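You operate a simulated robot arm through the tools that you are given. There is no shell and no other tool.

Carry out the task below with a simulated two-armed robot. There is one attempt and no reset: what you move stays moved.

Task
Press the pin of the block marked 75 in to 6 mm.
Fine: Free the table, turn the block under the press and lock at HOLD; set the depth dial before pressing; leave the table locked.

The check looks at the end state, three seconds after you hand in, the way a careful person would. Anything else that was tipped, shoved, dropped, spilled or broken makes it a failure.

Robot
Two 7-joint arms with two-finger parallel grippers on one trunk that stands fixed in place. Base frame: the origin is at the foot of the trunk, x ahead of it, y to its left, z up. Readings come in mm, rad, newtons and seconds.
The left shoulder is at [70, 134, 1251], the right one opposite. With the tool pointing down near the work surface each hand reaches from about 100 to 640 mm from the base axis, measured 20 degrees to its own side. Payload 1.57 kg a hand.
The TCP of each hand is the grasp point between the finger pads, 30 mm short of the fingertips. In the tool frame z runs along the fingers and y along their closing line. The gripper opens to 80 mm. The fingers are 17 mm wide and 12 mm thick; the gripper's body (40 by 82 mm) begins 80 mm behind the TCP.
Orientation is that of the tool frame in the base frame, as [roll, pitch, yaw] about the fixed x, y, z axes, in that order (R = Rz(yaw) Ry(pitch) Rx(roll)). With the fingers straight down and closing along the base's y, the tool's x points along the base's -x, its y along +y and its z along -z.

Tools
- The arms move only by the tool move_arm. It takes "left_moves", "right_moves" or both (then of equal length, played together; a hand with none holds still); each is a list of rows, each an object of numbers (a shift or turn left out is 0, a gripper value left out holds the last): "dx", "dy", "dz": the shift along the tool's x, y, z in units of 30 mm (1.0 is 30 mm); "ax", "ay", "az": the turn, a rotation vector about the tool's x, y, z in units of 6 degrees (1.0 is 6 degrees); "hand": the opening, from 0 (shut) to 1 (fully open). In form: [{"dx": .., "dy": .., "dz": .., "ax": .., "ay": .., "az": .., "hand": ..}, ...]. A call has 1 to 20 rows; each row shifts and turns the commanded pose from where the row before left it, along the tool's axes as they then stand. A call with a number of a shift or a turn outside -1 to 1 is refused whole. A row lasts 0.2 s, in which the tool goes at most 50 mm and 0.15 rad; a call with a longer step from one row to the next is refused whole, and so is a gripper value outside its range. Where a pose cannot be reached the arm comes as near as it can. A force on the tool above 40 N (or 10 N above the force at the start of the call, whichever is more), or a blocked arm, ends the call early, and 0.2 s more pass. Each finger travels about 153 mm/s and halts on what it meets, pressing with about 27 N; the grip force reading is that of the motor and also rises with nothing between the fingers. The clock runs only during rows and for 0.2 s after the last one: add rows that do not move to give the fingers time. The reply holds the time, the measured pose of the TCP, the force on the tool along the base axes, the opening and the grip force, in the units named above and with some noise, with the torque about the TCP (base axes, N m) and any sound that the robot's microphone picked up.
- Cameras (640 x 400 px; columns grow to the right, rows downward): "scene" is now at [123.7, 23.3, 1475.5]; the picture's right is [0.31, -0.95, 0.00], its down [-0.61, -0.20, -0.77] and it looks along [0.73, 0.23, -0.64] (base axes); focal length 330 px, centre (320, 200). "left" rides on the left gripper at [72, 7, -122] in its tool frame; the picture's right is [-0.09, 1.00, 0.00], its down [-0.84, -0.08, -0.54] and it looks along [-0.54, -0.05, 0.84] (tool axes); focal length 238 px, centre (320, 200). "right" rides on the right gripper at [72, -7, -122] in its tool frame; the picture's right is [0.09, 1.00, 0.00], its down [-0.84, 0.08, -0.54] and it looks along [-0.54, 0.05, 0.84] (tool axes); focal length 238 px, centre (320, 200). There is no depth. A picture from a camera that has moved, and an enlarged one, comes with that camera's place and axes in the base frame and with its lens. The place of the scene camera against the robot may be out by one fixed shift of up to 12 mm in any direction.
- grab_frame(camera): a new picture of that camera. The clock stands still meanwhile.
- move_column(by): slides the trunk up (or, below 0, down) by that many mm; the arms and the scene camera ride with it, the base frame stays. It gives what a move gives, with no picture.
- head_to(pan, tilt): turns the head with the scene camera to pan (to the left, within 1.501 rad either way) and tilt (down, from -0.506 to 1.204), counted from straight ahead of the robot. It gives what a move gives.
- inspect(camera, box): a new picture of the part [left, top, right, bottom] of that camera's present view, enlarged. The clock stands still meanwhile.
- job_done(): hands the job in; it is judged then, once.

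Nothing tells you positions but the pictures and the camera data. Unless the task says otherwise, let go and move clear before handing in.

The tools are called after "Emit:" by a JSON object that holds its "name" and its "arguments". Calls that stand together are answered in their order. move_arm: Moves the arms, as the interface text tells. Its arguments: {"type":"object","properties":{"left_moves":{"type":"array"},"right_moves":{"type":"array"}},"required":[]} The other tools are called the same way: move_column (by) slides the trunk up or down; head_to (pan, tilt) turns the head that bears the scene camera; grab_frame (camera) takes a picture; inspect (camera, box) takes an enlarged picture of a part of a camera's view; job_done () hands the job in.

At the start:

```text
time: 0.0
left_position: [368.4, 309.1, 1249.6]
left_orientation: [3.141, 0.001, 3.141]
left_wrist_force: [0.1, 0.7, 0.3]
left_wrist_torque: [-0.02, 0.02, -0.01]
left_finger_gap: 79.8
left_gripper_force: 0.1
right_position: [387.1, -38.2, 1201.8]
right_orientation: [-3.141, -0.002, 3.141]
right_wrist_force: [0.1, 0.4, 1.3]
right_wrist_torque: [0.01, 0.0, -0.04]
right_finger_gap: 80.1
right_gripper_force: 0.1
trunk travel left (down, up): [-825.0, 115.0]
head pan, tilt: [0.311, 0.696]
```

scene: 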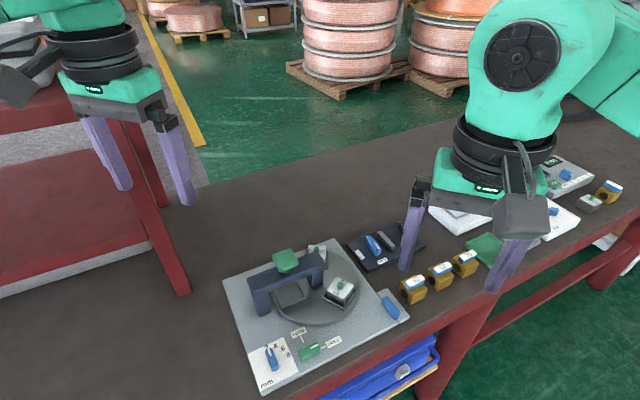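
right: 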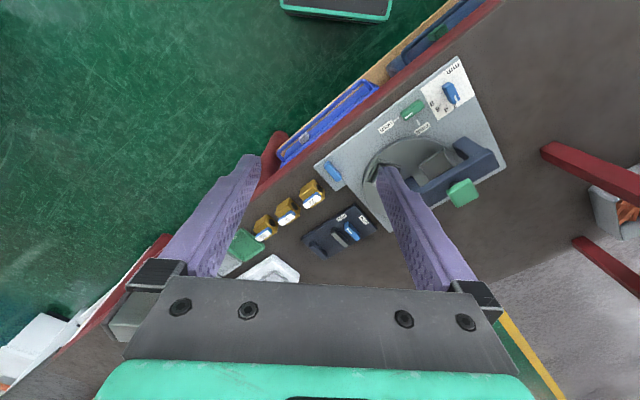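
left: 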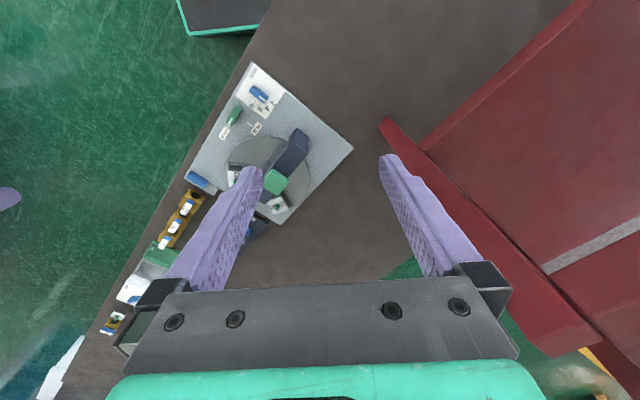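

I see a press station with a round table, a bridge, a green knob, a lock lever and a depth dial on a grey plate. I'll take closer views first.

Emit:
{"name": "inspect", "arguments": {"camera": "scene", "box": [220, 230, 420, 400]}}

Emit:
{"name": "inspect", "arguments": {"camera": "scene", "box": [340, 200, 500, 310]}}

Emit:
{"name": "inspect", "arguments": {"camera": "right", "box": [300, 50, 520, 240]}}

Emit:
{"name": "inspect", "arguments": {"camera": "left", "box": [170, 50, 370, 250]}}

```text
2.35 times, centred on (320, 315) of scene
camera zoom: at [123.7, 23.3, 1475.5], right [0.31, -0.95, 0.0], down [-0.61, -0.2, -0.77], along [0.73, 0.23, -0.64], focal length 777 px, centre (320, -71)
```

zoom: 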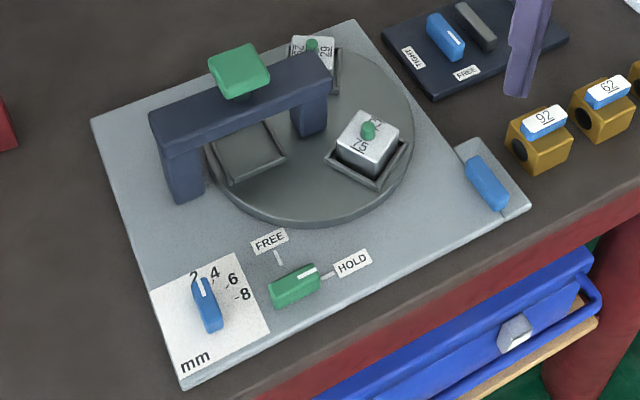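

```text
3.64 times, centred on (420, 255) of scene
camera zoom: at [123.7, 23.3, 1475.5], right [0.31, -0.95, 0.0], down [-0.61, -0.2, -0.77], along [0.73, 0.23, -0.64], focal length 1201 px, centre (-44, 0)
```

zoom: 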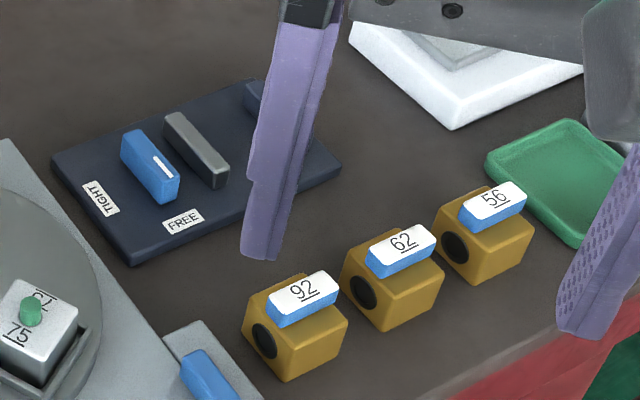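

```text
2.11 times, centred on (410, 145) of right
camera zoom: at [316.7, -44.5, 1325.0], right [-0.09, 1.0, 0.0], down [0.84, 0.08, 0.54], along [0.54, 0.05, -0.84], focal length 502 px, centre (130, 316)
```

zoom: 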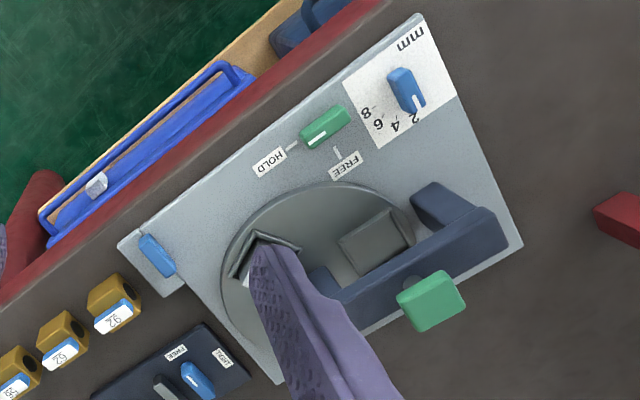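

```text
2.00 times, centred on (270, 150) of left
camera zoom: at [296.7, 315.3, 1372.2], right [0.09, 1.0, 0.0], down [0.84, -0.08, 0.54], along [0.54, -0.05, -0.84], focal length 477 px, centre (420, 300)
```

zoom: 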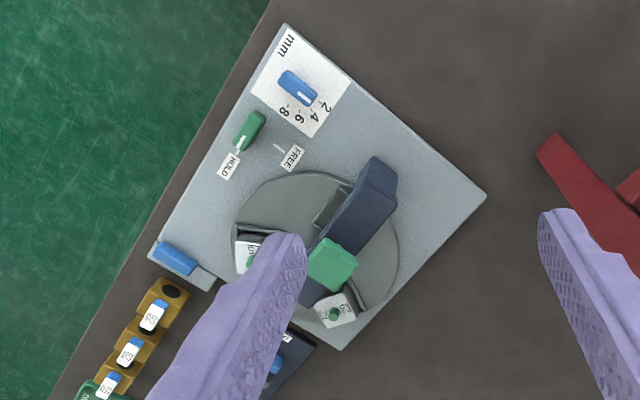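

The press is ahead-left, with the knob near [500, 214, 983], the dial near [363, 190, 875] and the lock lever near [398, 132, 875]. I'll pull the right arm aside and bring the left camera closer.

Emit:
{"name": "move_arm", "arguments": {"left_moves": [{"dx": 0.3, "dy": -0.5, "dz": 0.8}, {"dx": 0.3, "dy": -0.5, "dz": 0.8}, {"dx": 0.3, "dy": -0.5, "dz": 0.8}, {"dx": 0.3, "dy": -0.5, "dz": 0.8}, {"dx": 0.3, "dy": -0.5, "dz": 0.8}], "right_moves": [{"dy": -1}, {"dy": -1}, {"dy": -1}, {"dy": -1}, {"dy": -1}]}}

Emit:
{"name": "grab_frame", "arguments": {"camera": "left"}}

Emit:
{"name": "grab_frame", "arguments": {"camera": "scene"}}

```text
time: 1.2
left_position: [320.9, 230.3, 1130.5]
left_orientation: [-3.14, 0.001, 3.141]
left_wrist_force: [-0.7, 0.1, -0.1]
left_wrist_torque: [0.0, -0.04, 0.03]
left_finger_gap: 79.9
left_gripper_force: 0.1
right_position: [387.4, -188.7, 1202.2]
right_orientation: [3.139, 0.001, 3.141]
right_wrist_force: [-0.1, 0.2, 0.3]
right_wrist_torque: [0.02, -0.03, 0.03]
right_finger_gap: 80.1
right_gripper_force: 0.1
trunk travel left (down, up): [-825.0, 115.0]
head pan, tilt: [0.311, 0.696]
```

```text
taken
camera left: at [250.6, 236.5, 1252.3], right [0.09, 1.0, 0.0], down [0.84, -0.08, 0.54], along [0.54, -0.05, -0.84], focal length 238 px, centre (320, 200)
```

left: 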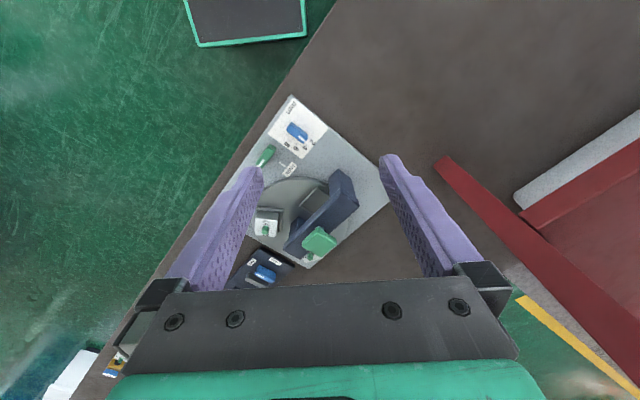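

```text
taken
camera scene: at [123.1, 21.0, 1475.7], right [0.31, -0.95, 0.0], down [-0.61, -0.19, -0.77], along [0.73, 0.24, -0.64], focal length 330 px, centre (320, 200)
```

scene: 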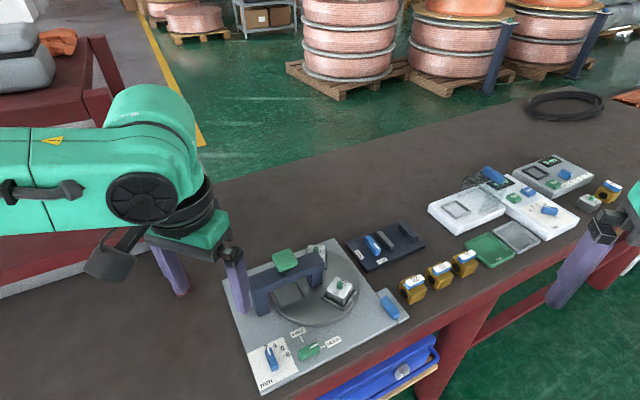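

The press is in clear view now. I'll zoom in on the blocks, dial and lever.

Emit:
{"name": "inspect", "arguments": {"camera": "scene", "box": [300, 230, 380, 280]}}

Emit:
{"name": "inspect", "arguments": {"camera": "scene", "box": [240, 240, 360, 320]}}

Emit:
{"name": "inspect", "arguments": {"camera": "scene", "box": [240, 320, 360, 395]}}

Emit:
{"name": "inspect", "arguments": {"camera": "left", "box": [240, 90, 400, 280]}}

Emit:
{"name": "inspect", "arguments": {"camera": "scene", "box": [420, 140, 640, 280]}}

```text
8.00 times, centred on (340, 255) of scene
camera zoom: at [123.1, 21.0, 1475.7], right [0.31, -0.95, 0.0], down [-0.61, -0.19, -0.77], along [0.73, 0.24, -0.64], focal length 2641 px, centre (160, -240)
```

zoom: 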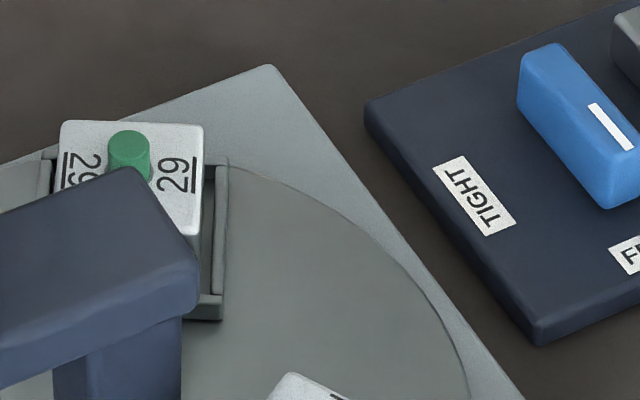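

```text
5.00 times, centred on (300, 280) of scene
camera zoom: at [123.1, 21.0, 1475.7], right [0.31, -0.95, 0.0], down [-0.61, -0.19, -0.77], along [0.73, 0.24, -0.64], focal length 1651 px, centre (420, -200)
```

zoom: 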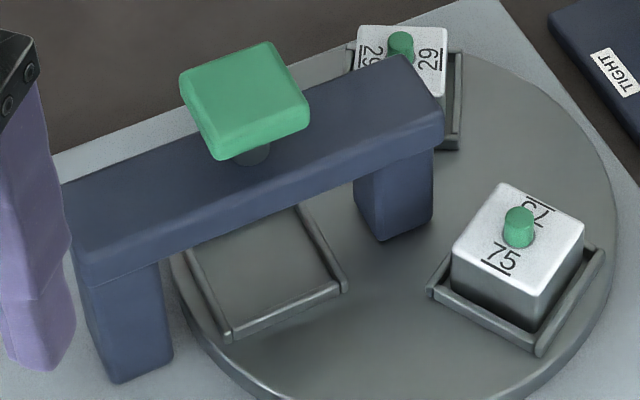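

```text
5.33 times, centred on (300, 358) of scene
camera zoom: at [123.1, 21.0, 1475.7], right [0.31, -0.95, 0.0], down [-0.61, -0.19, -0.77], along [0.73, 0.24, -0.64], focal length 1761 px, centre (427, -640)
```

zoom: 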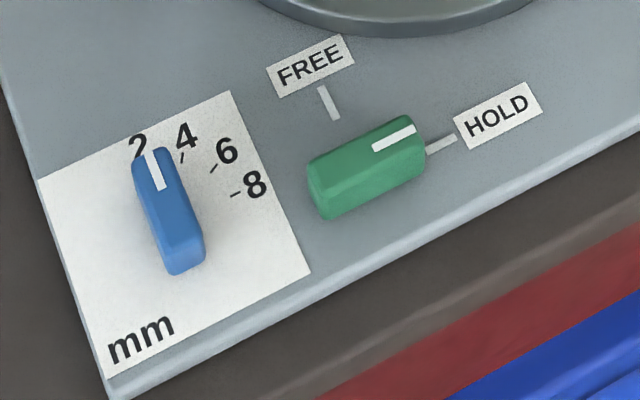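

```text
2.11 times, centred on (320, 185) of left
camera zoom: at [250.6, 236.5, 1252.3], right [0.09, 1.0, 0.0], down [0.84, -0.08, 0.54], along [0.54, -0.05, -0.84], focal length 502 px, centre (320, 232)
```

zoom: 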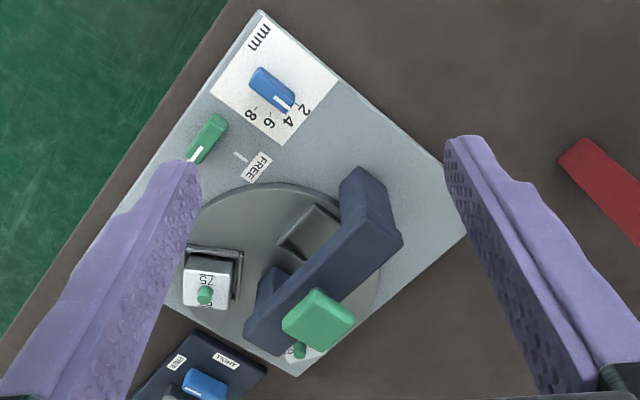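

```text
2.86 times, centred on (530, 210) of scene
camera zoom: at [123.1, 21.0, 1475.7], right [0.31, -0.95, 0.0], down [-0.61, -0.19, -0.77], along [0.73, 0.24, -0.64], focal length 943 px, centre (-280, 171)
```

zoom: 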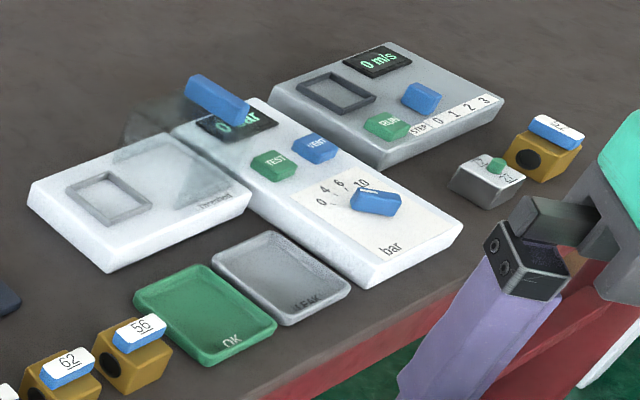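

The table has three nests 120° apart: 75 at front-right, 29 at the back, and the empty one under the press. The bridge runs radially from the centre post. I'll lower the left hand near the dial and lever to get accurate positions.

Emit:
{"name": "move_arm", "arguments": {"left_moves": [{"dx": 0.07, "dy": -0.43, "dz": 0.8}, {"dx": 0.07, "dy": -0.43, "dz": 0.8}, {"dx": 0.07, "dy": -0.43, "dz": 0.8}, {"dx": 0.07, "dy": -0.43, "dz": 0.8}, {"dx": 0.07, "dy": -0.43, "dz": 0.8}]}}

Emit:
{"name": "grab_frame", "arguments": {"camera": "left"}}

Emit:
{"name": "inspect", "arguments": {"camera": "left", "box": [240, 100, 400, 200]}}

Emit:
{"name": "inspect", "arguments": {"camera": "left", "box": [240, 180, 400, 280]}}

Emit:
{"name": "grab_frame", "arguments": {"camera": "scene"}}

```text
time: 2.4
left_position: [338.7, 168.6, 1013.9]
left_orientation: [-3.141, -0.004, 3.141]
left_wrist_force: [0.3, 0.0, 0.0]
left_wrist_torque: [0.0, 0.03, 0.01]
left_finger_gap: 79.8
left_gripper_force: 0.1
left hand out of reach, approached as far as the arm can: row 2, 3, 4, 5
right_position: [389.2, -188.0, 1202.8]
right_orientation: [-3.141, -0.003, 3.14]
right_wrist_force: [0.8, 0.3, -0.4]
right_wrist_torque: [-0.01, -0.03, 0.0]
right_finger_gap: 80.2
right_gripper_force: 0.1
trunk travel left (down, up): [-825.0, 115.0]
head pan, tilt: [0.311, 0.696]
```

```text
taken
camera left: at [268.0, 175.1, 1136.6], right [0.09, 1.0, 0.0], down [0.84, -0.08, 0.54], along [0.54, -0.05, -0.84], focal length 238 px, centre (320, 200)
```

left: 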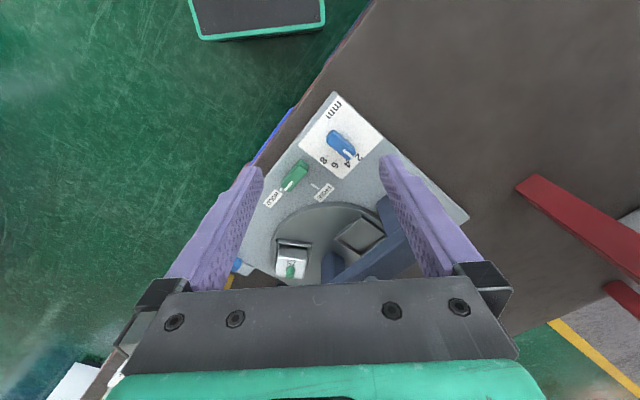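

```text
4.00 times, centred on (320, 150) of left
camera zoom: at [268.0, 175.1, 1136.6], right [0.09, 1.0, 0.0], down [0.84, -0.08, 0.54], along [0.54, -0.05, -0.84], focal length 953 px, centre (320, 400)
```

zoom: 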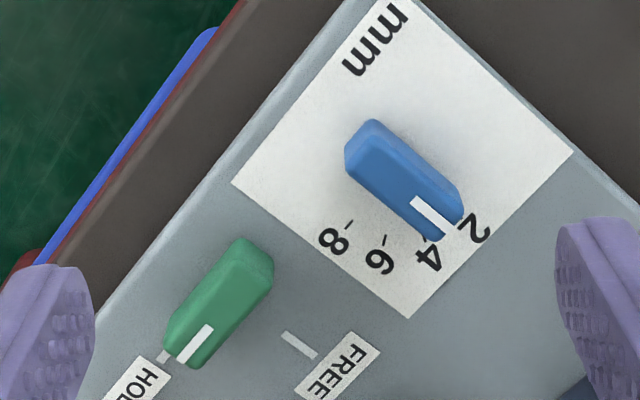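

```text
4.00 times, centred on (320, 230) of left
camera zoom: at [268.0, 175.1, 1136.6], right [0.09, 1.0, 0.0], down [0.84, -0.08, 0.54], along [0.54, -0.05, -0.84], focal length 953 px, centre (320, 80)
```

zoom: 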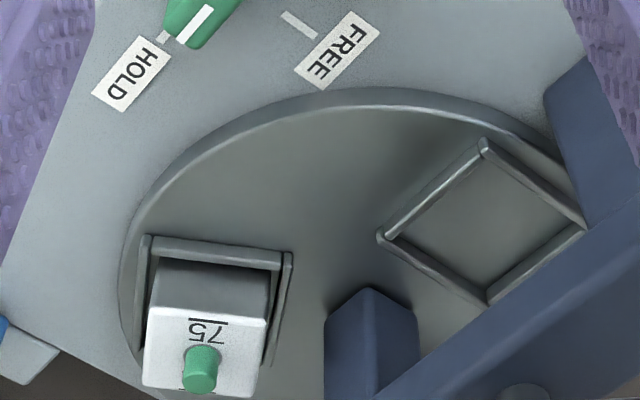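

```text
taken
camera scene: at [125.0, 22.2, 1475.4], right [0.31, -0.95, 0.0], down [-0.61, -0.2, -0.77], along [0.73, 0.23, -0.64], focal length 330 px, centre (320, 200)
```

scene: 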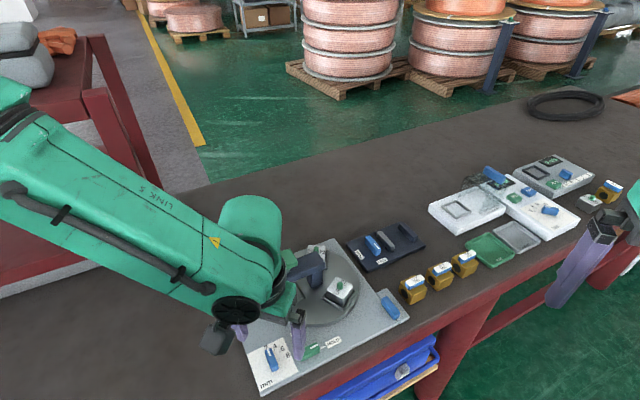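

From these views the lever centre is about [396, 132, 880] and it points at HOLD (−42°), with FREE at about +40°. The dial centre is about [363, 191, 880]; it's at 2, and 6 is about 60° clockwise from there. I'll move above the lever next.

Emit:
{"name": "move_arm", "arguments": {"left_moves": [{"dx": -0.48, "dy": -0.3, "dz": 0.45}, {"dx": -0.48, "dy": -0.3, "dz": 0.45}, {"dx": -0.48, "dy": -0.3, "dz": 0.45}, {"dx": -0.48, "dy": -0.3, "dz": 0.45}, {}]}}

```text
time: 3.6
left_position: [395.8, 135.1, 958.9]
left_orientation: [3.141, 0.003, -3.141]
left_wrist_force: [0.2, -0.5, -0.1]
left_wrist_torque: [0.01, 0.0, -0.02]
left_finger_gap: 80.2
left_gripper_force: 0.1
right_position: [388.0, -186.7, 1202.4]
right_orientation: [3.141, -0.001, 3.141]
right_wrist_force: [0.5, -0.5, 0.2]
right_wrist_torque: [-0.03, 0.01, 0.0]
right_finger_gap: 80.0
right_gripper_force: 0.1
trunk travel left (down, up): [-825.0, 115.0]
head pan, tilt: [0.311, 0.696]
```

Emit:
{"name": "move_arm", "arguments": {"left_moves": [{"az": 1, "hand": 0.55}, {"az": 1}, {"az": 1}, {"az": 1}, {"az": 1}, {"az": 1}, {"az": 1}, {}]}}

Emit:
{"name": "grab_frame", "arguments": {"camera": "left"}}

Emit:
{"name": "inspect", "arguments": {"camera": "left", "box": [260, 120, 380, 220]}}

```text
time: 5.4
left_position: [394.3, 133.6, 960.1]
left_orientation: [-3.141, -0.001, 2.408]
left_wrist_force: [0.7, 0.8, 0.3]
left_wrist_torque: [-0.01, 0.01, 0.0]
left_finger_gap: 44.0
left_gripper_force: 0.0
right_position: [388.3, -187.2, 1203.2]
right_orientation: [3.141, -0.002, -3.141]
right_wrist_force: [0.1, -0.4, 0.0]
right_wrist_torque: [0.03, 0.03, -0.02]
right_finger_gap: 79.8
right_gripper_force: 0.0
trunk travel left (down, up): [-825.0, 115.0]
head pan, tilt: [0.311, 0.696]
```

```text
taken
camera left: at [346.9, 185.7, 1082.7], right [0.74, 0.68, 0.0], down [0.57, -0.62, 0.54], along [0.37, -0.4, -0.84], focal length 238 px, centre (320, 200)
```

left: 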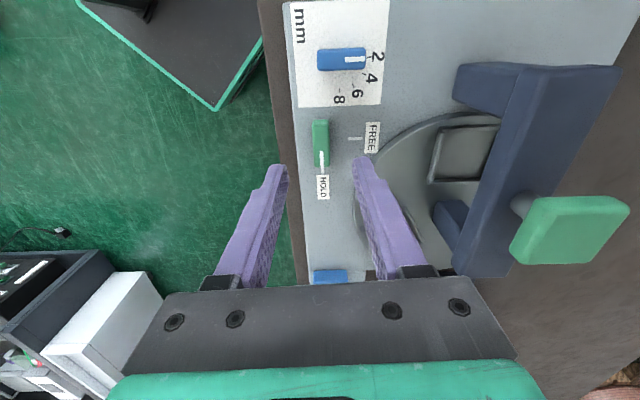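

```text
4.00 times, centred on (320, 170) of left
camera zoom: at [346.9, 185.7, 1082.7], right [0.74, 0.68, 0.0], down [0.57, -0.62, 0.54], along [0.37, -0.4, -0.84], focal length 953 px, centre (320, 320)
```

zoom: 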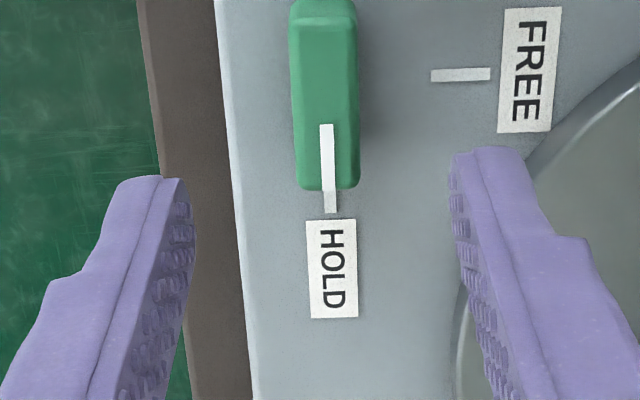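

The lever is aligned between the fingers, with its bar at about −46°. I'll fine-turn, descend and grip it.

Emit:
{"name": "move_arm", "arguments": {"left_moves": [{"az": 0.7, "dx": -0.04, "dy": 0.04}, {"dz": 0.5}, {"dz": 0.5}, {"dz": 0.5}, {"dz": 0.4}, {}]}}

Emit:
{"name": "inspect", "arguments": {"camera": "left", "box": [220, 100, 420, 260]}}

Emit:
{"name": "inspect", "arguments": {"camera": "scene", "box": [230, 290, 390, 400]}}

```text
time: 6.8
left_position: [395.8, 135.7, 906.4]
left_orientation: [3.14, 0.002, 2.336]
left_wrist_force: [-0.2, 0.4, 0.4]
left_wrist_torque: [-0.01, -0.03, 0.0]
left_finger_gap: 43.9
left_gripper_force: 0.0
left hand out of reach, approached as far as the arm can: row 5
right_position: [386.6, -187.0, 1202.6]
right_orientation: [-3.141, -0.002, 3.141]
right_wrist_force: [0.0, -0.8, 0.8]
right_wrist_torque: [0.0, -0.01, 0.0]
right_finger_gap: 80.1
right_gripper_force: 0.1
trunk travel left (down, up): [-825.0, 115.0]
head pan, tilt: [0.311, 0.696]
```

```text
2.50 times, centred on (320, 180) of left
camera zoom: at [350.1, 191.8, 1028.9], right [0.78, 0.62, 0.0], down [0.52, -0.66, 0.54], along [0.34, -0.42, -0.84], focal length 596 px, centre (320, 250)
```

zoom: 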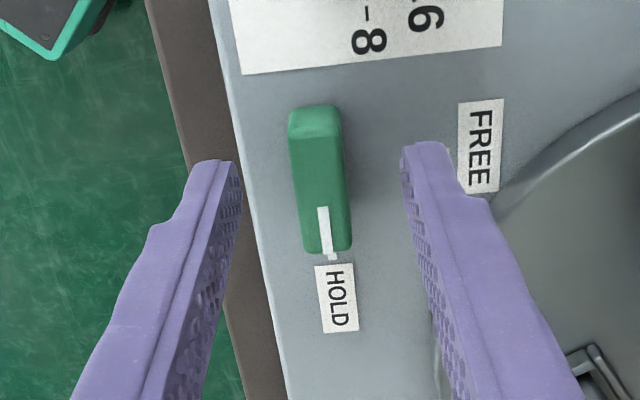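

```text
3.64 times, centred on (310, 345) of scene
camera zoom: at [123.6, 23.1, 1475.5], right [0.31, -0.95, 0.0], down [-0.61, -0.2, -0.77], along [0.73, 0.23, -0.64], focal length 1201 px, centre (356, -327)
```

zoom: 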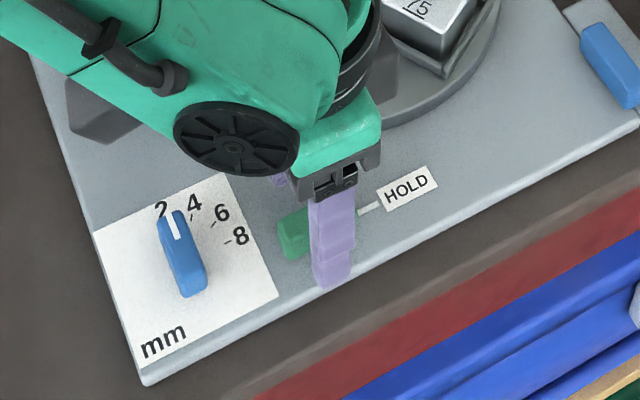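

The arm hits a reach limit at this trunk height. I'll raise the trunk, which lifts the hand too, and then reach down again.

Emit:
{"name": "move_column", "arguments": {"by": 90}}

Emit:
{"name": "move_arm", "arguments": {"left_moves": [{"dz": 0.7}, {"dz": 0.7}, {"dz": 0.7}, {"dz": 0.6}, {}]}}

```text
time: 8.1
left_position: [395.7, 136.3, 996.6]
left_orientation: [-3.141, 0.003, 2.335]
left_wrist_force: [-0.5, 0.7, 1.0]
left_wrist_torque: [0.04, 0.01, 0.01]
left_finger_gap: 43.9
left_gripper_force: 0.1
right_position: [387.3, -187.4, 1292.5]
right_orientation: [3.141, -0.001, -3.141]
right_wrist_force: [-0.2, 0.3, 0.2]
right_wrist_torque: [0.0, 0.02, 0.0]
right_finger_gap: 79.8
right_gripper_force: 0.0
trunk travel left (down, up): [-915.0, 25.0]
head pan, tilt: [0.311, 0.696]
```

```text
time: 9.2
left_position: [374.3, 170.1, 959.1]
left_orientation: [-3.141, 0.001, 2.336]
left_wrist_force: [0.1, -0.2, 0.7]
left_wrist_torque: [0.01, 0.0, 0.0]
left_finger_gap: 43.9
left_gripper_force: 0.0
left hand out of reach, approached as far as the arm can: row 1, 2, 3, 4
right_position: [387.7, -186.6, 1292.7]
right_orientation: [3.141, 0.0, 3.141]
right_wrist_force: [0.0, 0.3, 0.6]
right_wrist_torque: [0.02, 0.02, 0.0]
right_finger_gap: 80.0
right_gripper_force: 0.1
trunk travel left (down, up): [-915.0, 25.0]
head pan, tilt: [0.311, 0.696]
```

That made it worse, so the trunk needs to go lower instead. I'll lift the hands first, then lower the trunk.

Emit:
{"name": "move_arm", "arguments": {"left_moves": [{"dz": -1}, {"dz": -1}, {"dz": -1}, {"dz": -1}, {"dz": -1}, {"dz": -1}, {"dz": -1}], "right_moves": [{"dz": -0.5}, {"dz": -0.5}, {"dz": -0.5}, {"dz": -0.5}, {"dz": -0.5}, {"dz": -0.5}, {"dz": -0.5}]}}

Emit:
{"name": "move_column", "arguments": {"by": -190}}

Emit:
{"name": "grab_frame", "arguments": {"camera": "scene"}}

```text
time: 10.8
left_position: [373.3, 169.8, 1172.0]
left_orientation: [-3.14, 0.001, 2.334]
left_wrist_force: [0.0, 0.5, -0.1]
left_wrist_torque: [0.01, 0.0, -0.01]
left_finger_gap: 44.0
left_gripper_force: 0.0
right_position: [385.4, -188.1, 1398.4]
right_orientation: [3.141, 0.001, -3.141]
right_wrist_force: [-0.9, 0.0, 0.8]
right_wrist_torque: [-0.04, -0.01, 0.01]
right_finger_gap: 79.6
right_gripper_force: 0.0
trunk travel left (down, up): [-915.0, 25.0]
head pan, tilt: [0.311, 0.696]
```

```text
time: 12.9
left_position: [376.0, 168.5, 980.0]
left_orientation: [-3.141, 0.001, 2.334]
left_wrist_force: [-0.5, -0.9, 0.2]
left_wrist_torque: [0.01, -0.04, -0.01]
left_finger_gap: 44.0
left_gripper_force: 0.0
right_position: [386.8, -188.0, 1208.2]
right_orientation: [3.141, 0.0, -3.141]
right_wrist_force: [-0.2, -0.3, -0.3]
right_wrist_torque: [0.05, 0.0, -0.01]
right_finger_gap: 80.1
right_gripper_force: 0.1
trunk travel left (down, up): [-725.0, 215.0]
head pan, tilt: [0.311, 0.696]
```

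```text
taken
camera scene: at [123.6, 23.2, 1375.6], right [0.31, -0.95, 0.0], down [-0.61, -0.2, -0.77], along [0.73, 0.23, -0.64], focal length 330 px, centre (320, 200)
```

scene: 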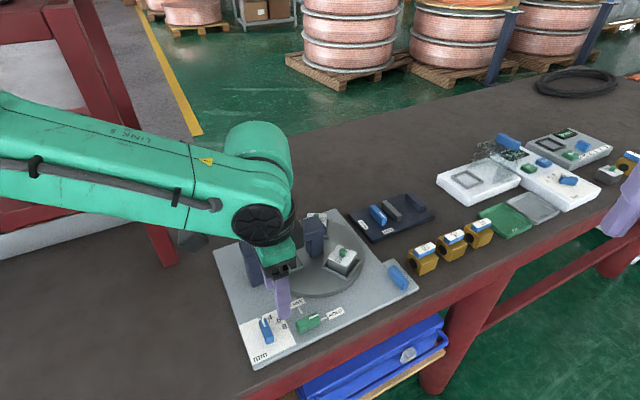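

Emit:
{"name": "move_arm", "arguments": {"left_moves": [{"dx": -0.325, "dy": -0.08, "dz": 0.42}, {"dx": -0.325, "dy": -0.08, "dz": 0.42}, {"dx": -0.325, "dy": -0.08, "dz": 0.42}, {"dx": -0.325, "dy": -0.08, "dz": 0.42}, {}]}}

Emit:
{"name": "inspect", "arguments": {"camera": "left", "box": [220, 100, 420, 260]}}

```text
time: 14.1
left_position: [396.2, 134.7, 930.9]
left_orientation: [3.141, 0.003, 2.334]
left_wrist_force: [-0.3, 0.2, -0.5]
left_wrist_torque: [0.0, -0.02, 0.04]
left_finger_gap: 44.2
left_gripper_force: 0.0
right_position: [386.0, -188.2, 1208.8]
right_orientation: [3.141, 0.001, -3.141]
right_wrist_force: [-1.0, 0.2, 0.4]
right_wrist_torque: [-0.01, 0.02, 0.01]
right_finger_gap: 79.8
right_gripper_force: 0.0
trunk travel left (down, up): [-725.0, 215.0]
head pan, tilt: [0.311, 0.696]
```

```text
2.50 times, centred on (320, 180) of left
camera zoom: at [350.9, 189.9, 1053.6], right [0.78, 0.62, 0.0], down [0.52, -0.66, 0.54], along [0.34, -0.43, -0.84], focal length 596 px, centre (320, 250)
```

zoom: 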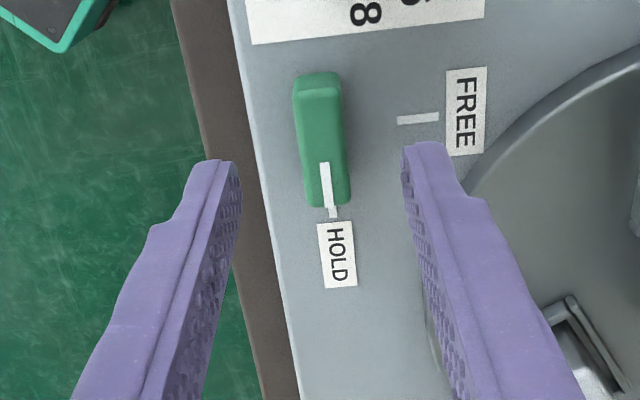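

Emit:
{"name": "move_arm", "arguments": {"left_moves": [{"dz": 0.4}, {"dz": 0.4}, {"dz": 0.25}, {}]}}

Emit:
{"name": "inspect", "arguments": {"camera": "left", "box": [220, 100, 420, 260]}}

Emit:
{"name": "inspect", "arguments": {"camera": "scene", "box": [220, 270, 360, 370]}}

```text
time: 15.1
left_position: [396.1, 133.8, 898.5]
left_orientation: [-3.142, 0.003, 2.336]
left_wrist_force: [0.3, 0.2, -0.4]
left_wrist_torque: [-0.02, -0.01, 0.01]
left_finger_gap: 43.9
left_gripper_force: 0.1
right_position: [386.9, -188.6, 1207.6]
right_orientation: [3.141, 0.0, -3.141]
right_wrist_force: [0.0, -0.8, -0.5]
right_wrist_torque: [-0.02, 0.01, 0.01]
right_finger_gap: 80.0
right_gripper_force: 0.0
trunk travel left (down, up): [-725.0, 215.0]
head pan, tilt: [0.311, 0.696]
```

```text
2.50 times, centred on (320, 180) of left
camera zoom: at [351.9, 190.3, 1021.9], right [0.78, 0.62, 0.0], down [0.52, -0.66, 0.54], along [0.34, -0.43, -0.84], focal length 596 px, centre (320, 250)
```

zoom: 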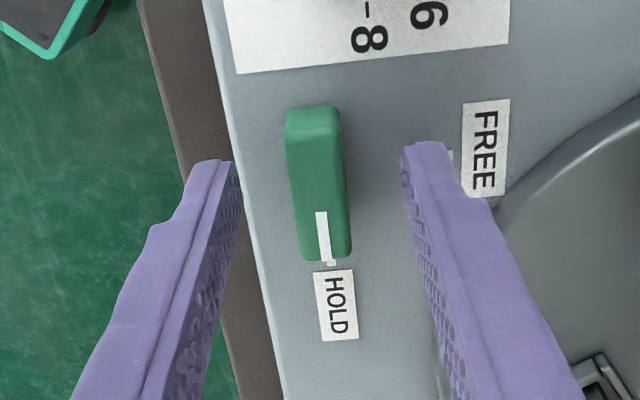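

```text
4.00 times, centred on (290, 320) of scene
camera zoom: at [123.7, 23.1, 1375.5], right [0.31, -0.95, 0.0], down [-0.61, -0.2, -0.77], along [0.73, 0.23, -0.64], focal length 1321 px, centre (440, -280)
```

zoom: 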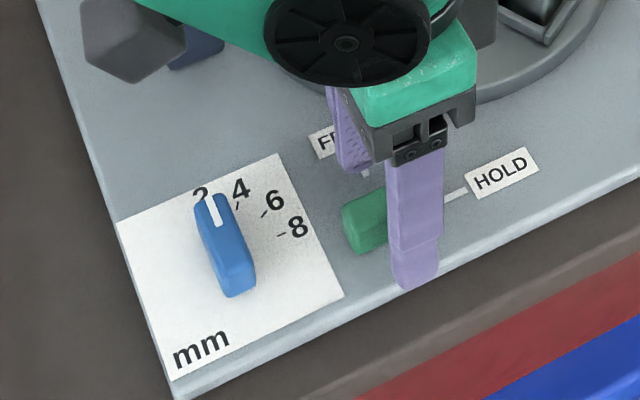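

Emit:
{"name": "move_arm", "arguments": {"left_moves": [{"hand": 0}, {}, {}]}}

Emit:
{"name": "inspect", "arguments": {"camera": "left", "box": [220, 100, 420, 260]}}

```text
time: 15.9
left_position: [396.6, 134.0, 899.5]
left_orientation: [-3.14, 0.002, 2.339]
left_wrist_force: [-0.8, -0.5, -3.8]
left_wrist_torque: [-0.09, -0.28, 0.44]
left_finger_gap: 15.1
left_gripper_force: 30.7
right_position: [386.2, -188.3, 1206.7]
right_orientation: [-3.141, 0.0, 3.141]
right_wrist_force: [-0.1, -0.3, 0.4]
right_wrist_torque: [0.0, -0.03, -0.01]
right_finger_gap: 80.3
right_gripper_force: 0.0
trunk travel left (down, up): [-725.0, 215.0]
head pan, tilt: [0.311, 0.696]
```

```text
2.50 times, centred on (320, 180) of left
camera zoom: at [351.6, 190.1, 1021.9], right [0.78, 0.62, 0.0], down [0.52, -0.66, 0.54], along [0.34, -0.43, -0.84], focal length 596 px, centre (320, 250)
```

zoom: 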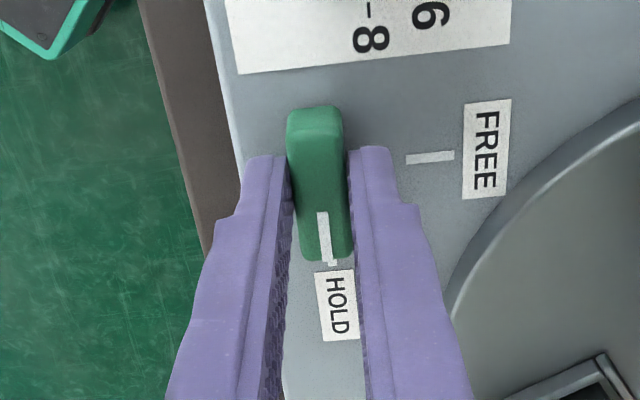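

Gripped (15 mm). Now I'll turn counter-clockwise toward FREE, in two parts.

Emit:
{"name": "move_arm", "arguments": {"left_moves": [{"az": -1}, {"az": -1}, {"az": -1}, {"az": -1}, {"az": -1}, {"az": -1}, {"az": -1}]}}

Emit:
{"name": "inspect", "arguments": {"camera": "left", "box": [220, 100, 420, 260]}}

```text
time: 17.5
left_position: [395.6, 132.7, 899.4]
left_orientation: [-3.14, 0.002, 3.069]
left_wrist_force: [-4.0, -7.5, -5.9]
left_wrist_torque: [-0.23, -0.79, -0.05]
left_finger_gap: 14.7
left_gripper_force: 31.3
right_position: [386.8, -189.5, 1206.7]
right_orientation: [3.14, 0.0, -3.141]
right_wrist_force: [-0.2, 0.0, -0.3]
right_wrist_torque: [-0.01, 0.01, -0.03]
right_finger_gap: 80.0
right_gripper_force: 0.0
trunk travel left (down, up): [-725.0, 215.0]
head pan, tilt: [0.311, 0.696]
```

```text
2.50 times, centred on (320, 180) of left
camera zoom: at [324.5, 143.6, 1022.0], right [0.16, 0.99, 0.0], down [0.83, -0.14, 0.54], along [0.54, -0.09, -0.84], focal length 596 px, centre (320, 250)
```

zoom: 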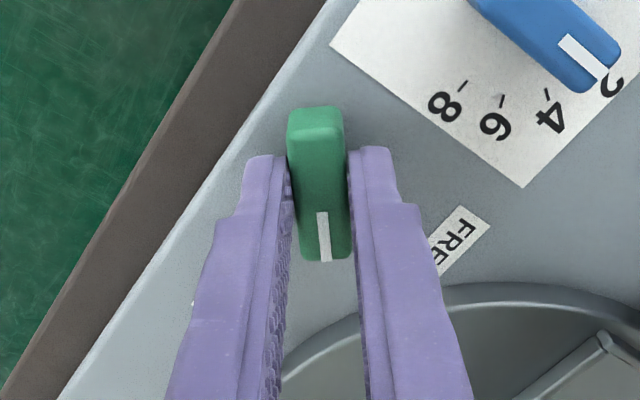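

Emit:
{"name": "move_arm", "arguments": {"left_moves": [{"az": -1}, {"az": -1}, {"az": -1}, {"az": -1}, {"az": -1}, {"az": -1}, {"az": -1}]}}

Emit:
{"name": "grab_frame", "arguments": {"camera": "left"}}

Emit:
{"name": "inspect", "arguments": {"camera": "left", "box": [220, 100, 420, 260]}}

```text
time: 19.1
left_position: [396.1, 131.3, 899.7]
left_orientation: [3.141, -0.001, -2.48]
left_wrist_force: [-6.0, -17.9, -14.9]
left_wrist_torque: [-0.6, 0.3, -0.01]
left_finger_gap: 14.7
left_gripper_force: 31.7
right_position: [387.7, -193.3, 1206.9]
right_orientation: [3.137, 0.0, -3.142]
right_wrist_force: [-0.9, 0.5, -0.5]
right_wrist_torque: [0.0, -0.02, -0.01]
right_finger_gap: 80.1
right_gripper_force: 0.0
trunk travel left (down, up): [-725.0, 215.0]
head pan, tilt: [0.311, 0.696]
```

```text
taken
camera left: at [335.7, 90.7, 1022.1], right [-0.54, 0.84, 0.0], down [0.71, 0.45, 0.54], along [0.46, 0.29, -0.84], focal length 238 px, centre (320, 200)
```

left: 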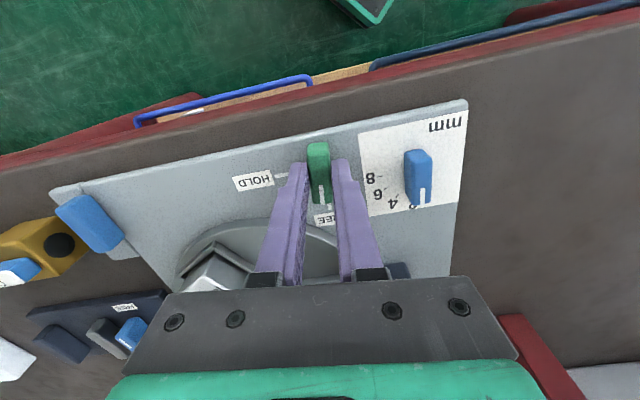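

```text
2.50 times, centred on (320, 180) of left
camera zoom: at [335.7, 90.7, 1022.1], right [-0.54, 0.84, 0.0], down [0.71, 0.45, 0.54], along [0.46, 0.29, -0.84], focal length 596 px, centre (320, 250)
```

zoom: 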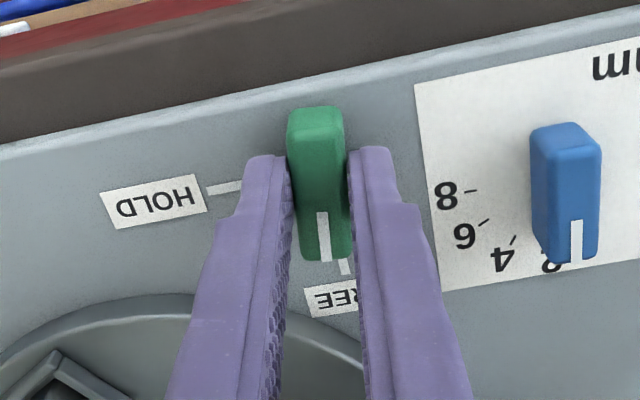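

Emit:
{"name": "move_arm", "arguments": {"left_moves": [{"az": -0.5, "dx": 0.05, "dy": -0.04, "dz": 0.02}, {"az": -0.6, "dx": 0.04, "dy": -0.03, "dz": 0.02}]}}

Emit:
{"name": "inspect", "arguments": {"camera": "left", "box": [220, 100, 420, 260]}}

```text
time: 19.7
left_position: [396.6, 130.2, 898.8]
left_orientation: [-3.139, 0.006, -2.365]
left_wrist_force: [-1.1, -4.7, 5.7]
left_wrist_torque: [-0.39, 0.63, 0.01]
left_finger_gap: 15.0
left_gripper_force: 31.1
right_position: [386.8, -189.8, 1206.9]
right_orientation: [3.139, 0.0, -3.142]
right_wrist_force: [0.0, -0.4, 0.9]
right_wrist_torque: [-0.04, 0.01, -0.01]
right_finger_gap: 80.1
right_gripper_force: 0.0
trunk travel left (down, up): [-725.0, 215.0]
head pan, tilt: [0.311, 0.696]
```

```text
2.50 times, centred on (320, 180) of left
camera zoom: at [340.0, 83.7, 1021.7], right [-0.63, 0.77, 0.0], down [0.65, 0.53, 0.55], along [0.42, 0.34, -0.84], focal length 596 px, centre (320, 250)
```

zoom: 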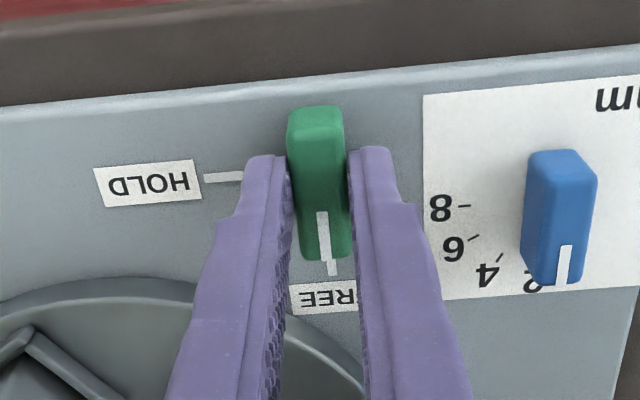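

The lever points at FREE (44.5°). I'll release, lift, and use this same orientation to move over to the dial.

Emit:
{"name": "move_arm", "arguments": {"left_moves": [{"hand": 0.55}, {}, {"dz": -0.7}, {"dz": -0.7}, {}]}}

Emit:
{"name": "grab_frame", "arguments": {"camera": "left"}}

Emit:
{"name": "inspect", "arguments": {"camera": "left", "box": [280, 100, 460, 220]}}

```text
time: 20.9
left_position: [396.0, 130.4, 939.0]
left_orientation: [-3.141, 0.0, -2.366]
left_wrist_force: [0.0, -0.2, 0.4]
left_wrist_torque: [0.0, 0.0, 0.0]
left_finger_gap: 43.8
left_gripper_force: 0.0
right_position: [388.1, -188.6, 1206.1]
right_orientation: [3.142, -0.001, 3.141]
right_wrist_force: [0.3, 0.5, 0.0]
right_wrist_torque: [-0.01, 0.0, 0.04]
right_finger_gap: 80.1
right_gripper_force: 0.2
trunk travel left (down, up): [-725.0, 215.0]
head pan, tilt: [0.311, 0.696]
```

```text
taken
camera left: at [341.0, 83.9, 1062.0], right [-0.63, 0.78, 0.0], down [0.65, 0.53, 0.54], along [0.42, 0.34, -0.84], focal length 238 px, centre (320, 200)
```

left: 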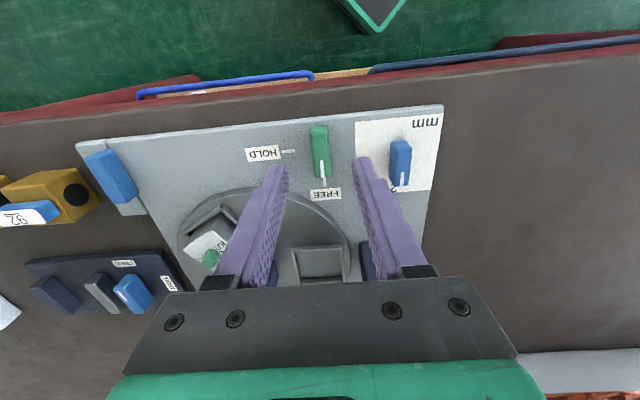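

```text
3.33 times, centred on (370, 160) of left
camera zoom: at [341.0, 83.9, 1062.0], right [-0.63, 0.78, 0.0], down [0.65, 0.53, 0.54], along [0.42, 0.34, -0.84], focal length 794 px, centre (153, 333)
```

zoom: 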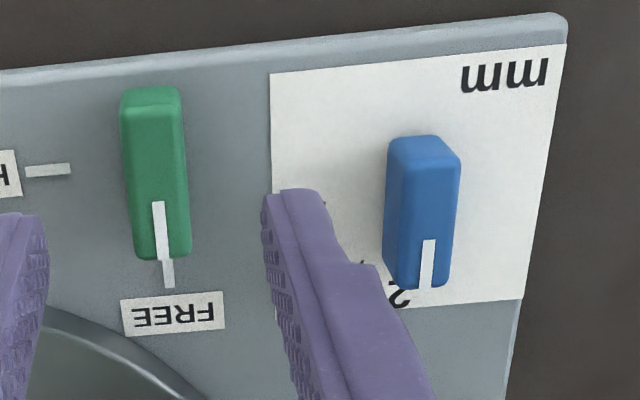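

Emit:
{"name": "move_arm", "arguments": {"left_moves": [{"dx": -0.193, "dy": 0.73}, {"dx": -0.193, "dy": 0.73}, {"dx": -0.193, "dy": 0.73}, {}]}}

Emit:
{"name": "inspect", "arguments": {"camera": "left", "box": [220, 100, 420, 260]}}

```text
time: 21.9
left_position: [363.8, 188.9, 939.2]
left_orientation: [-3.139, -0.002, -2.365]
left_wrist_force: [0.7, -0.7, 0.4]
left_wrist_torque: [0.02, 0.01, -0.01]
left_finger_gap: 44.1
left_gripper_force: 0.0
right_position: [388.3, -188.4, 1206.9]
right_orientation: [-3.141, 0.0, -3.142]
right_wrist_force: [0.2, -0.5, -0.7]
right_wrist_torque: [0.02, 0.0, 0.01]
right_finger_gap: 79.9
right_gripper_force: 0.1
trunk travel left (down, up): [-725.0, 215.0]
head pan, tilt: [0.311, 0.696]
```

```text
2.50 times, centred on (320, 180) of left
camera zoom: at [307.6, 142.4, 1062.6], right [-0.63, 0.78, 0.0], down [0.65, 0.53, 0.54], along [0.42, 0.34, -0.84], focal length 596 px, centre (320, 250)
```

zoom: 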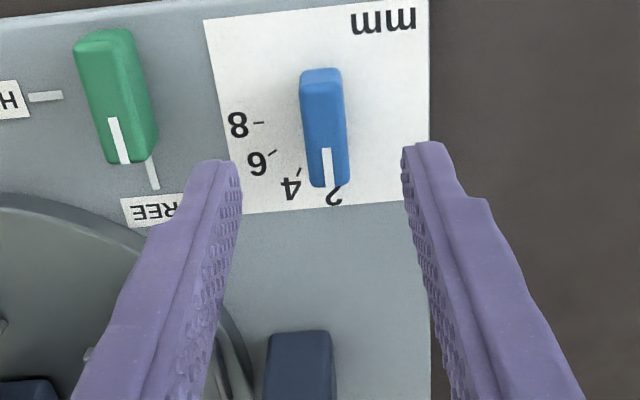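

Emit:
{"name": "move_arm", "arguments": {"left_moves": [{"dx": 0.04, "dy": 0.02, "dz": 0.45}, {"dz": 0.45}, {"dz": 0.44}, {}, {"hand": 0}, {}, {}]}}

Emit:
{"name": "inspect", "arguments": {"camera": "left", "box": [220, 100, 420, 260]}}

```text
time: 23.5
left_position: [361.1, 189.6, 899.5]
left_orientation: [-3.14, 0.0, -2.367]
left_wrist_force: [1.0, -2.8, -1.9]
left_wrist_torque: [0.15, -0.2, 0.0]
left_finger_gap: 14.0
left_gripper_force: 30.7
right_position: [387.4, -188.6, 1208.3]
right_orientation: [-3.141, 0.001, -3.141]
right_wrist_force: [0.3, -0.2, -0.2]
right_wrist_torque: [0.02, -0.01, 0.01]
right_finger_gap: 80.1
right_gripper_force: 0.0
trunk travel left (down, up): [-725.0, 215.0]
head pan, tilt: [0.311, 0.696]
```

```text
2.50 times, centred on (320, 180) of left
camera zoom: at [305.6, 142.6, 1021.7], right [-0.63, 0.78, 0.0], down [0.65, 0.53, 0.54], along [0.42, 0.34, -0.84], focal length 596 px, centre (320, 250)
```

zoom: 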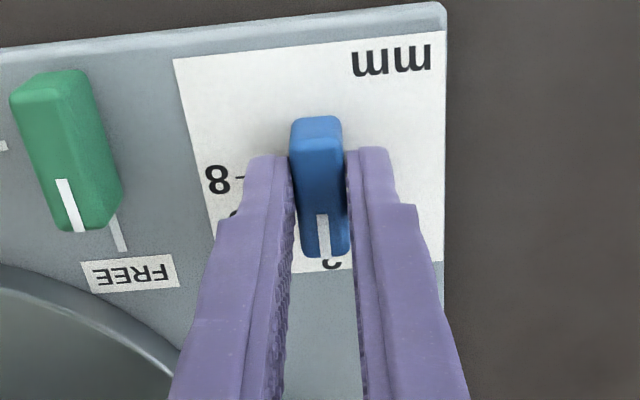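

Emit:
{"name": "move_arm", "arguments": {"left_moves": [{"az": 1}, {"az": 1}, {"az": 1}, {"az": 1}, {"az": 1}, {"az": 1}, {"az": 1}, {"az": 1}, {"az": 1}]}}

Emit:
{"name": "inspect", "arguments": {"camera": "left", "box": [220, 100, 420, 260]}}

Emit:
{"name": "inspect", "arguments": {"camera": "scene", "box": [220, 290, 340, 370]}}

```text
time: 25.5
left_position: [359.6, 191.5, 898.5]
left_orientation: [-3.14, 0.001, 2.971]
left_wrist_force: [-2.5, 6.3, -8.1]
left_wrist_torque: [0.38, 0.88, 0.0]
left_finger_gap: 13.8
left_gripper_force: 30.3
right_position: [388.1, -187.0, 1207.9]
right_orientation: [-3.14, 0.001, -3.141]
right_wrist_force: [-0.1, -0.5, -0.3]
right_wrist_torque: [-0.02, 0.0, 0.0]
right_finger_gap: 79.9
right_gripper_force: 0.0
trunk travel left (down, up): [-725.0, 215.0]
head pan, tilt: [0.311, 0.696]
```

```text
2.50 times, centred on (320, 180) of left
camera zoom: at [291.4, 209.5, 1021.8], right [0.26, 0.97, 0.0], down [0.81, -0.22, 0.54], along [0.52, -0.14, -0.84], focal length 596 px, centre (320, 250)
```

zoom: 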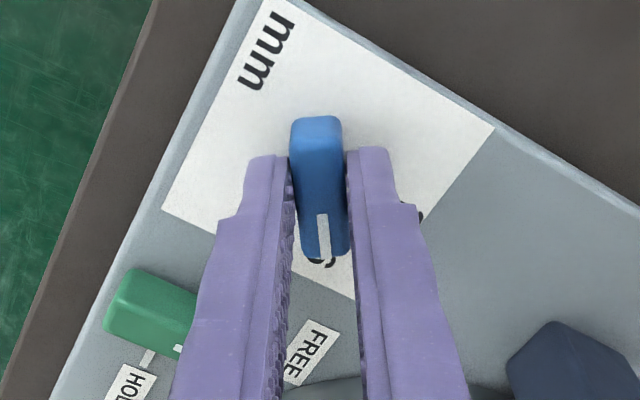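

```text
5.00 times, centred on (280, 330) of scene
camera zoom: at [124.6, 25.3, 1375.4], right [0.31, -0.95, 0.0], down [-0.61, -0.2, -0.77], along [0.73, 0.23, -0.64], focal length 1651 px, centre (520, -450)
```

zoom: 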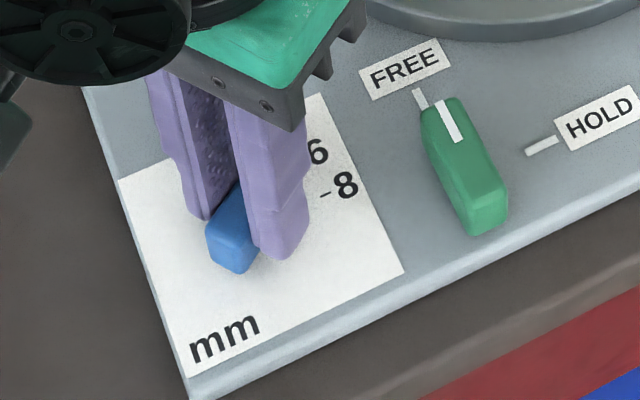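

Emit:
{"name": "move_arm", "arguments": {"left_moves": [{"az": 0.4}, {"az": 0.4}, {}, {"hand": 0.55}, {}, {"dz": -0.7}, {"dz": -0.7}, {}]}}

Emit:
{"name": "inspect", "arguments": {"camera": "left", "box": [240, 80, 400, 200]}}

Emit:
{"name": "inspect", "arguments": {"camera": "scene", "box": [220, 290, 340, 370]}}

```text
time: 27.3
left_position: [361.6, 191.0, 941.2]
left_orientation: [-3.14, 0.001, 2.89]
left_wrist_force: [-0.2, -0.5, 0.2]
left_wrist_torque: [-0.02, -0.03, 0.02]
left_finger_gap: 44.4
left_gripper_force: 0.1
right_position: [387.0, -186.6, 1206.8]
right_orientation: [3.141, 0.001, 3.141]
right_wrist_force: [-0.2, -0.1, -0.2]
right_wrist_torque: [-0.04, 0.0, 0.04]
right_finger_gap: 80.0
right_gripper_force: 0.1
trunk travel left (down, up): [-725.0, 215.0]
head pan, tilt: [0.311, 0.696]
```

```text
3.33 times, centred on (320, 140) of left
camera zoom: at [293.6, 214.9, 1063.5], right [0.34, 0.94, 0.0], down [0.79, -0.28, 0.54], along [0.51, -0.18, -0.84], focal length 794 px, centre (320, 400)
```

zoom: 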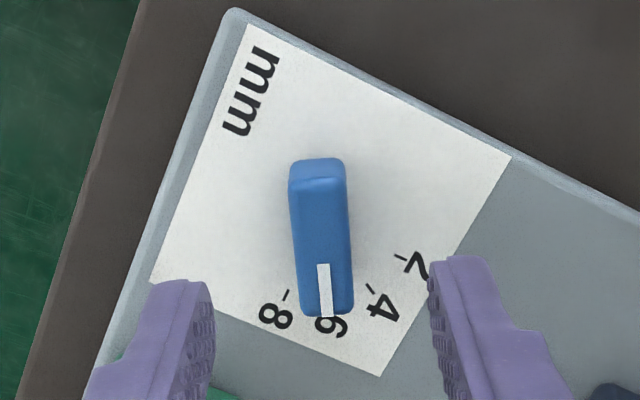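

```text
5.00 times, centred on (280, 330) of scene
camera zoom: at [124.1, 23.5, 1375.5], right [0.31, -0.95, 0.0], down [-0.61, -0.2, -0.77], along [0.73, 0.23, -0.64], focal length 1651 px, centre (520, -450)
```

zoom: 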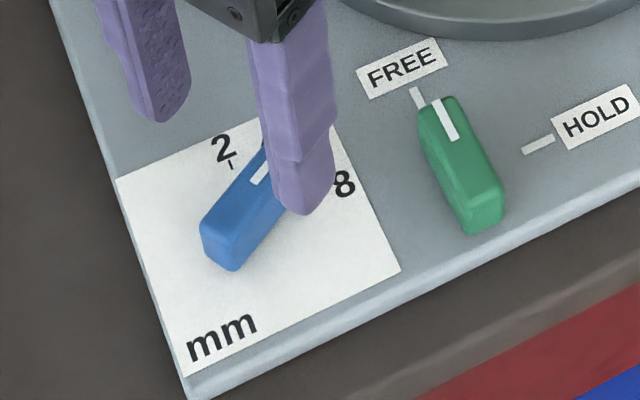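

The dial reads just short of 6; the tick geometry puts 6 at −16.4° and the dial is at −14.4°. I'll re-grip and nudge it 2° more.

Emit:
{"name": "move_arm", "arguments": {"left_moves": [{"dz": 0.5}, {"dz": 0.5}, {"dz": 0.4}, {}, {"hand": 0}, {}, {}]}}

Emit:
{"name": "move_arm", "arguments": {"left_moves": [{"az": 0.35}, {}]}}

```text
time: 28.9
left_position: [360.1, 191.6, 898.3]
left_orientation: [-3.139, 0.003, 2.892]
left_wrist_force: [2.6, 10.7, 4.1]
left_wrist_torque: [0.51, 0.08, 0.03]
left_finger_gap: 14.0
left_gripper_force: 29.8
right_position: [388.1, -186.2, 1206.2]
right_orientation: [-3.14, 0.0, 3.141]
right_wrist_force: [0.3, -0.1, -0.2]
right_wrist_torque: [0.01, 0.03, 0.03]
right_finger_gap: 80.1
right_gripper_force: 0.0
trunk travel left (down, up): [-725.0, 215.0]
head pan, tilt: [0.311, 0.696]
```

```text
time: 29.5
left_position: [360.0, 191.6, 899.2]
left_orientation: [-3.14, 0.001, 2.854]
left_wrist_force: [1.6, 10.1, -0.1]
left_wrist_torque: [0.26, -0.63, 0.06]
left_finger_gap: 13.8
left_gripper_force: 30.3
right_position: [387.2, -185.2, 1206.9]
right_orientation: [-3.141, 0.0, -3.14]
right_wrist_force: [0.8, -0.2, 0.5]
right_wrist_torque: [0.04, -0.02, 0.03]
right_finger_gap: 80.2
right_gripper_force: 0.1
trunk travel left (down, up): [-725.0, 215.0]
head pan, tilt: [0.311, 0.696]
```

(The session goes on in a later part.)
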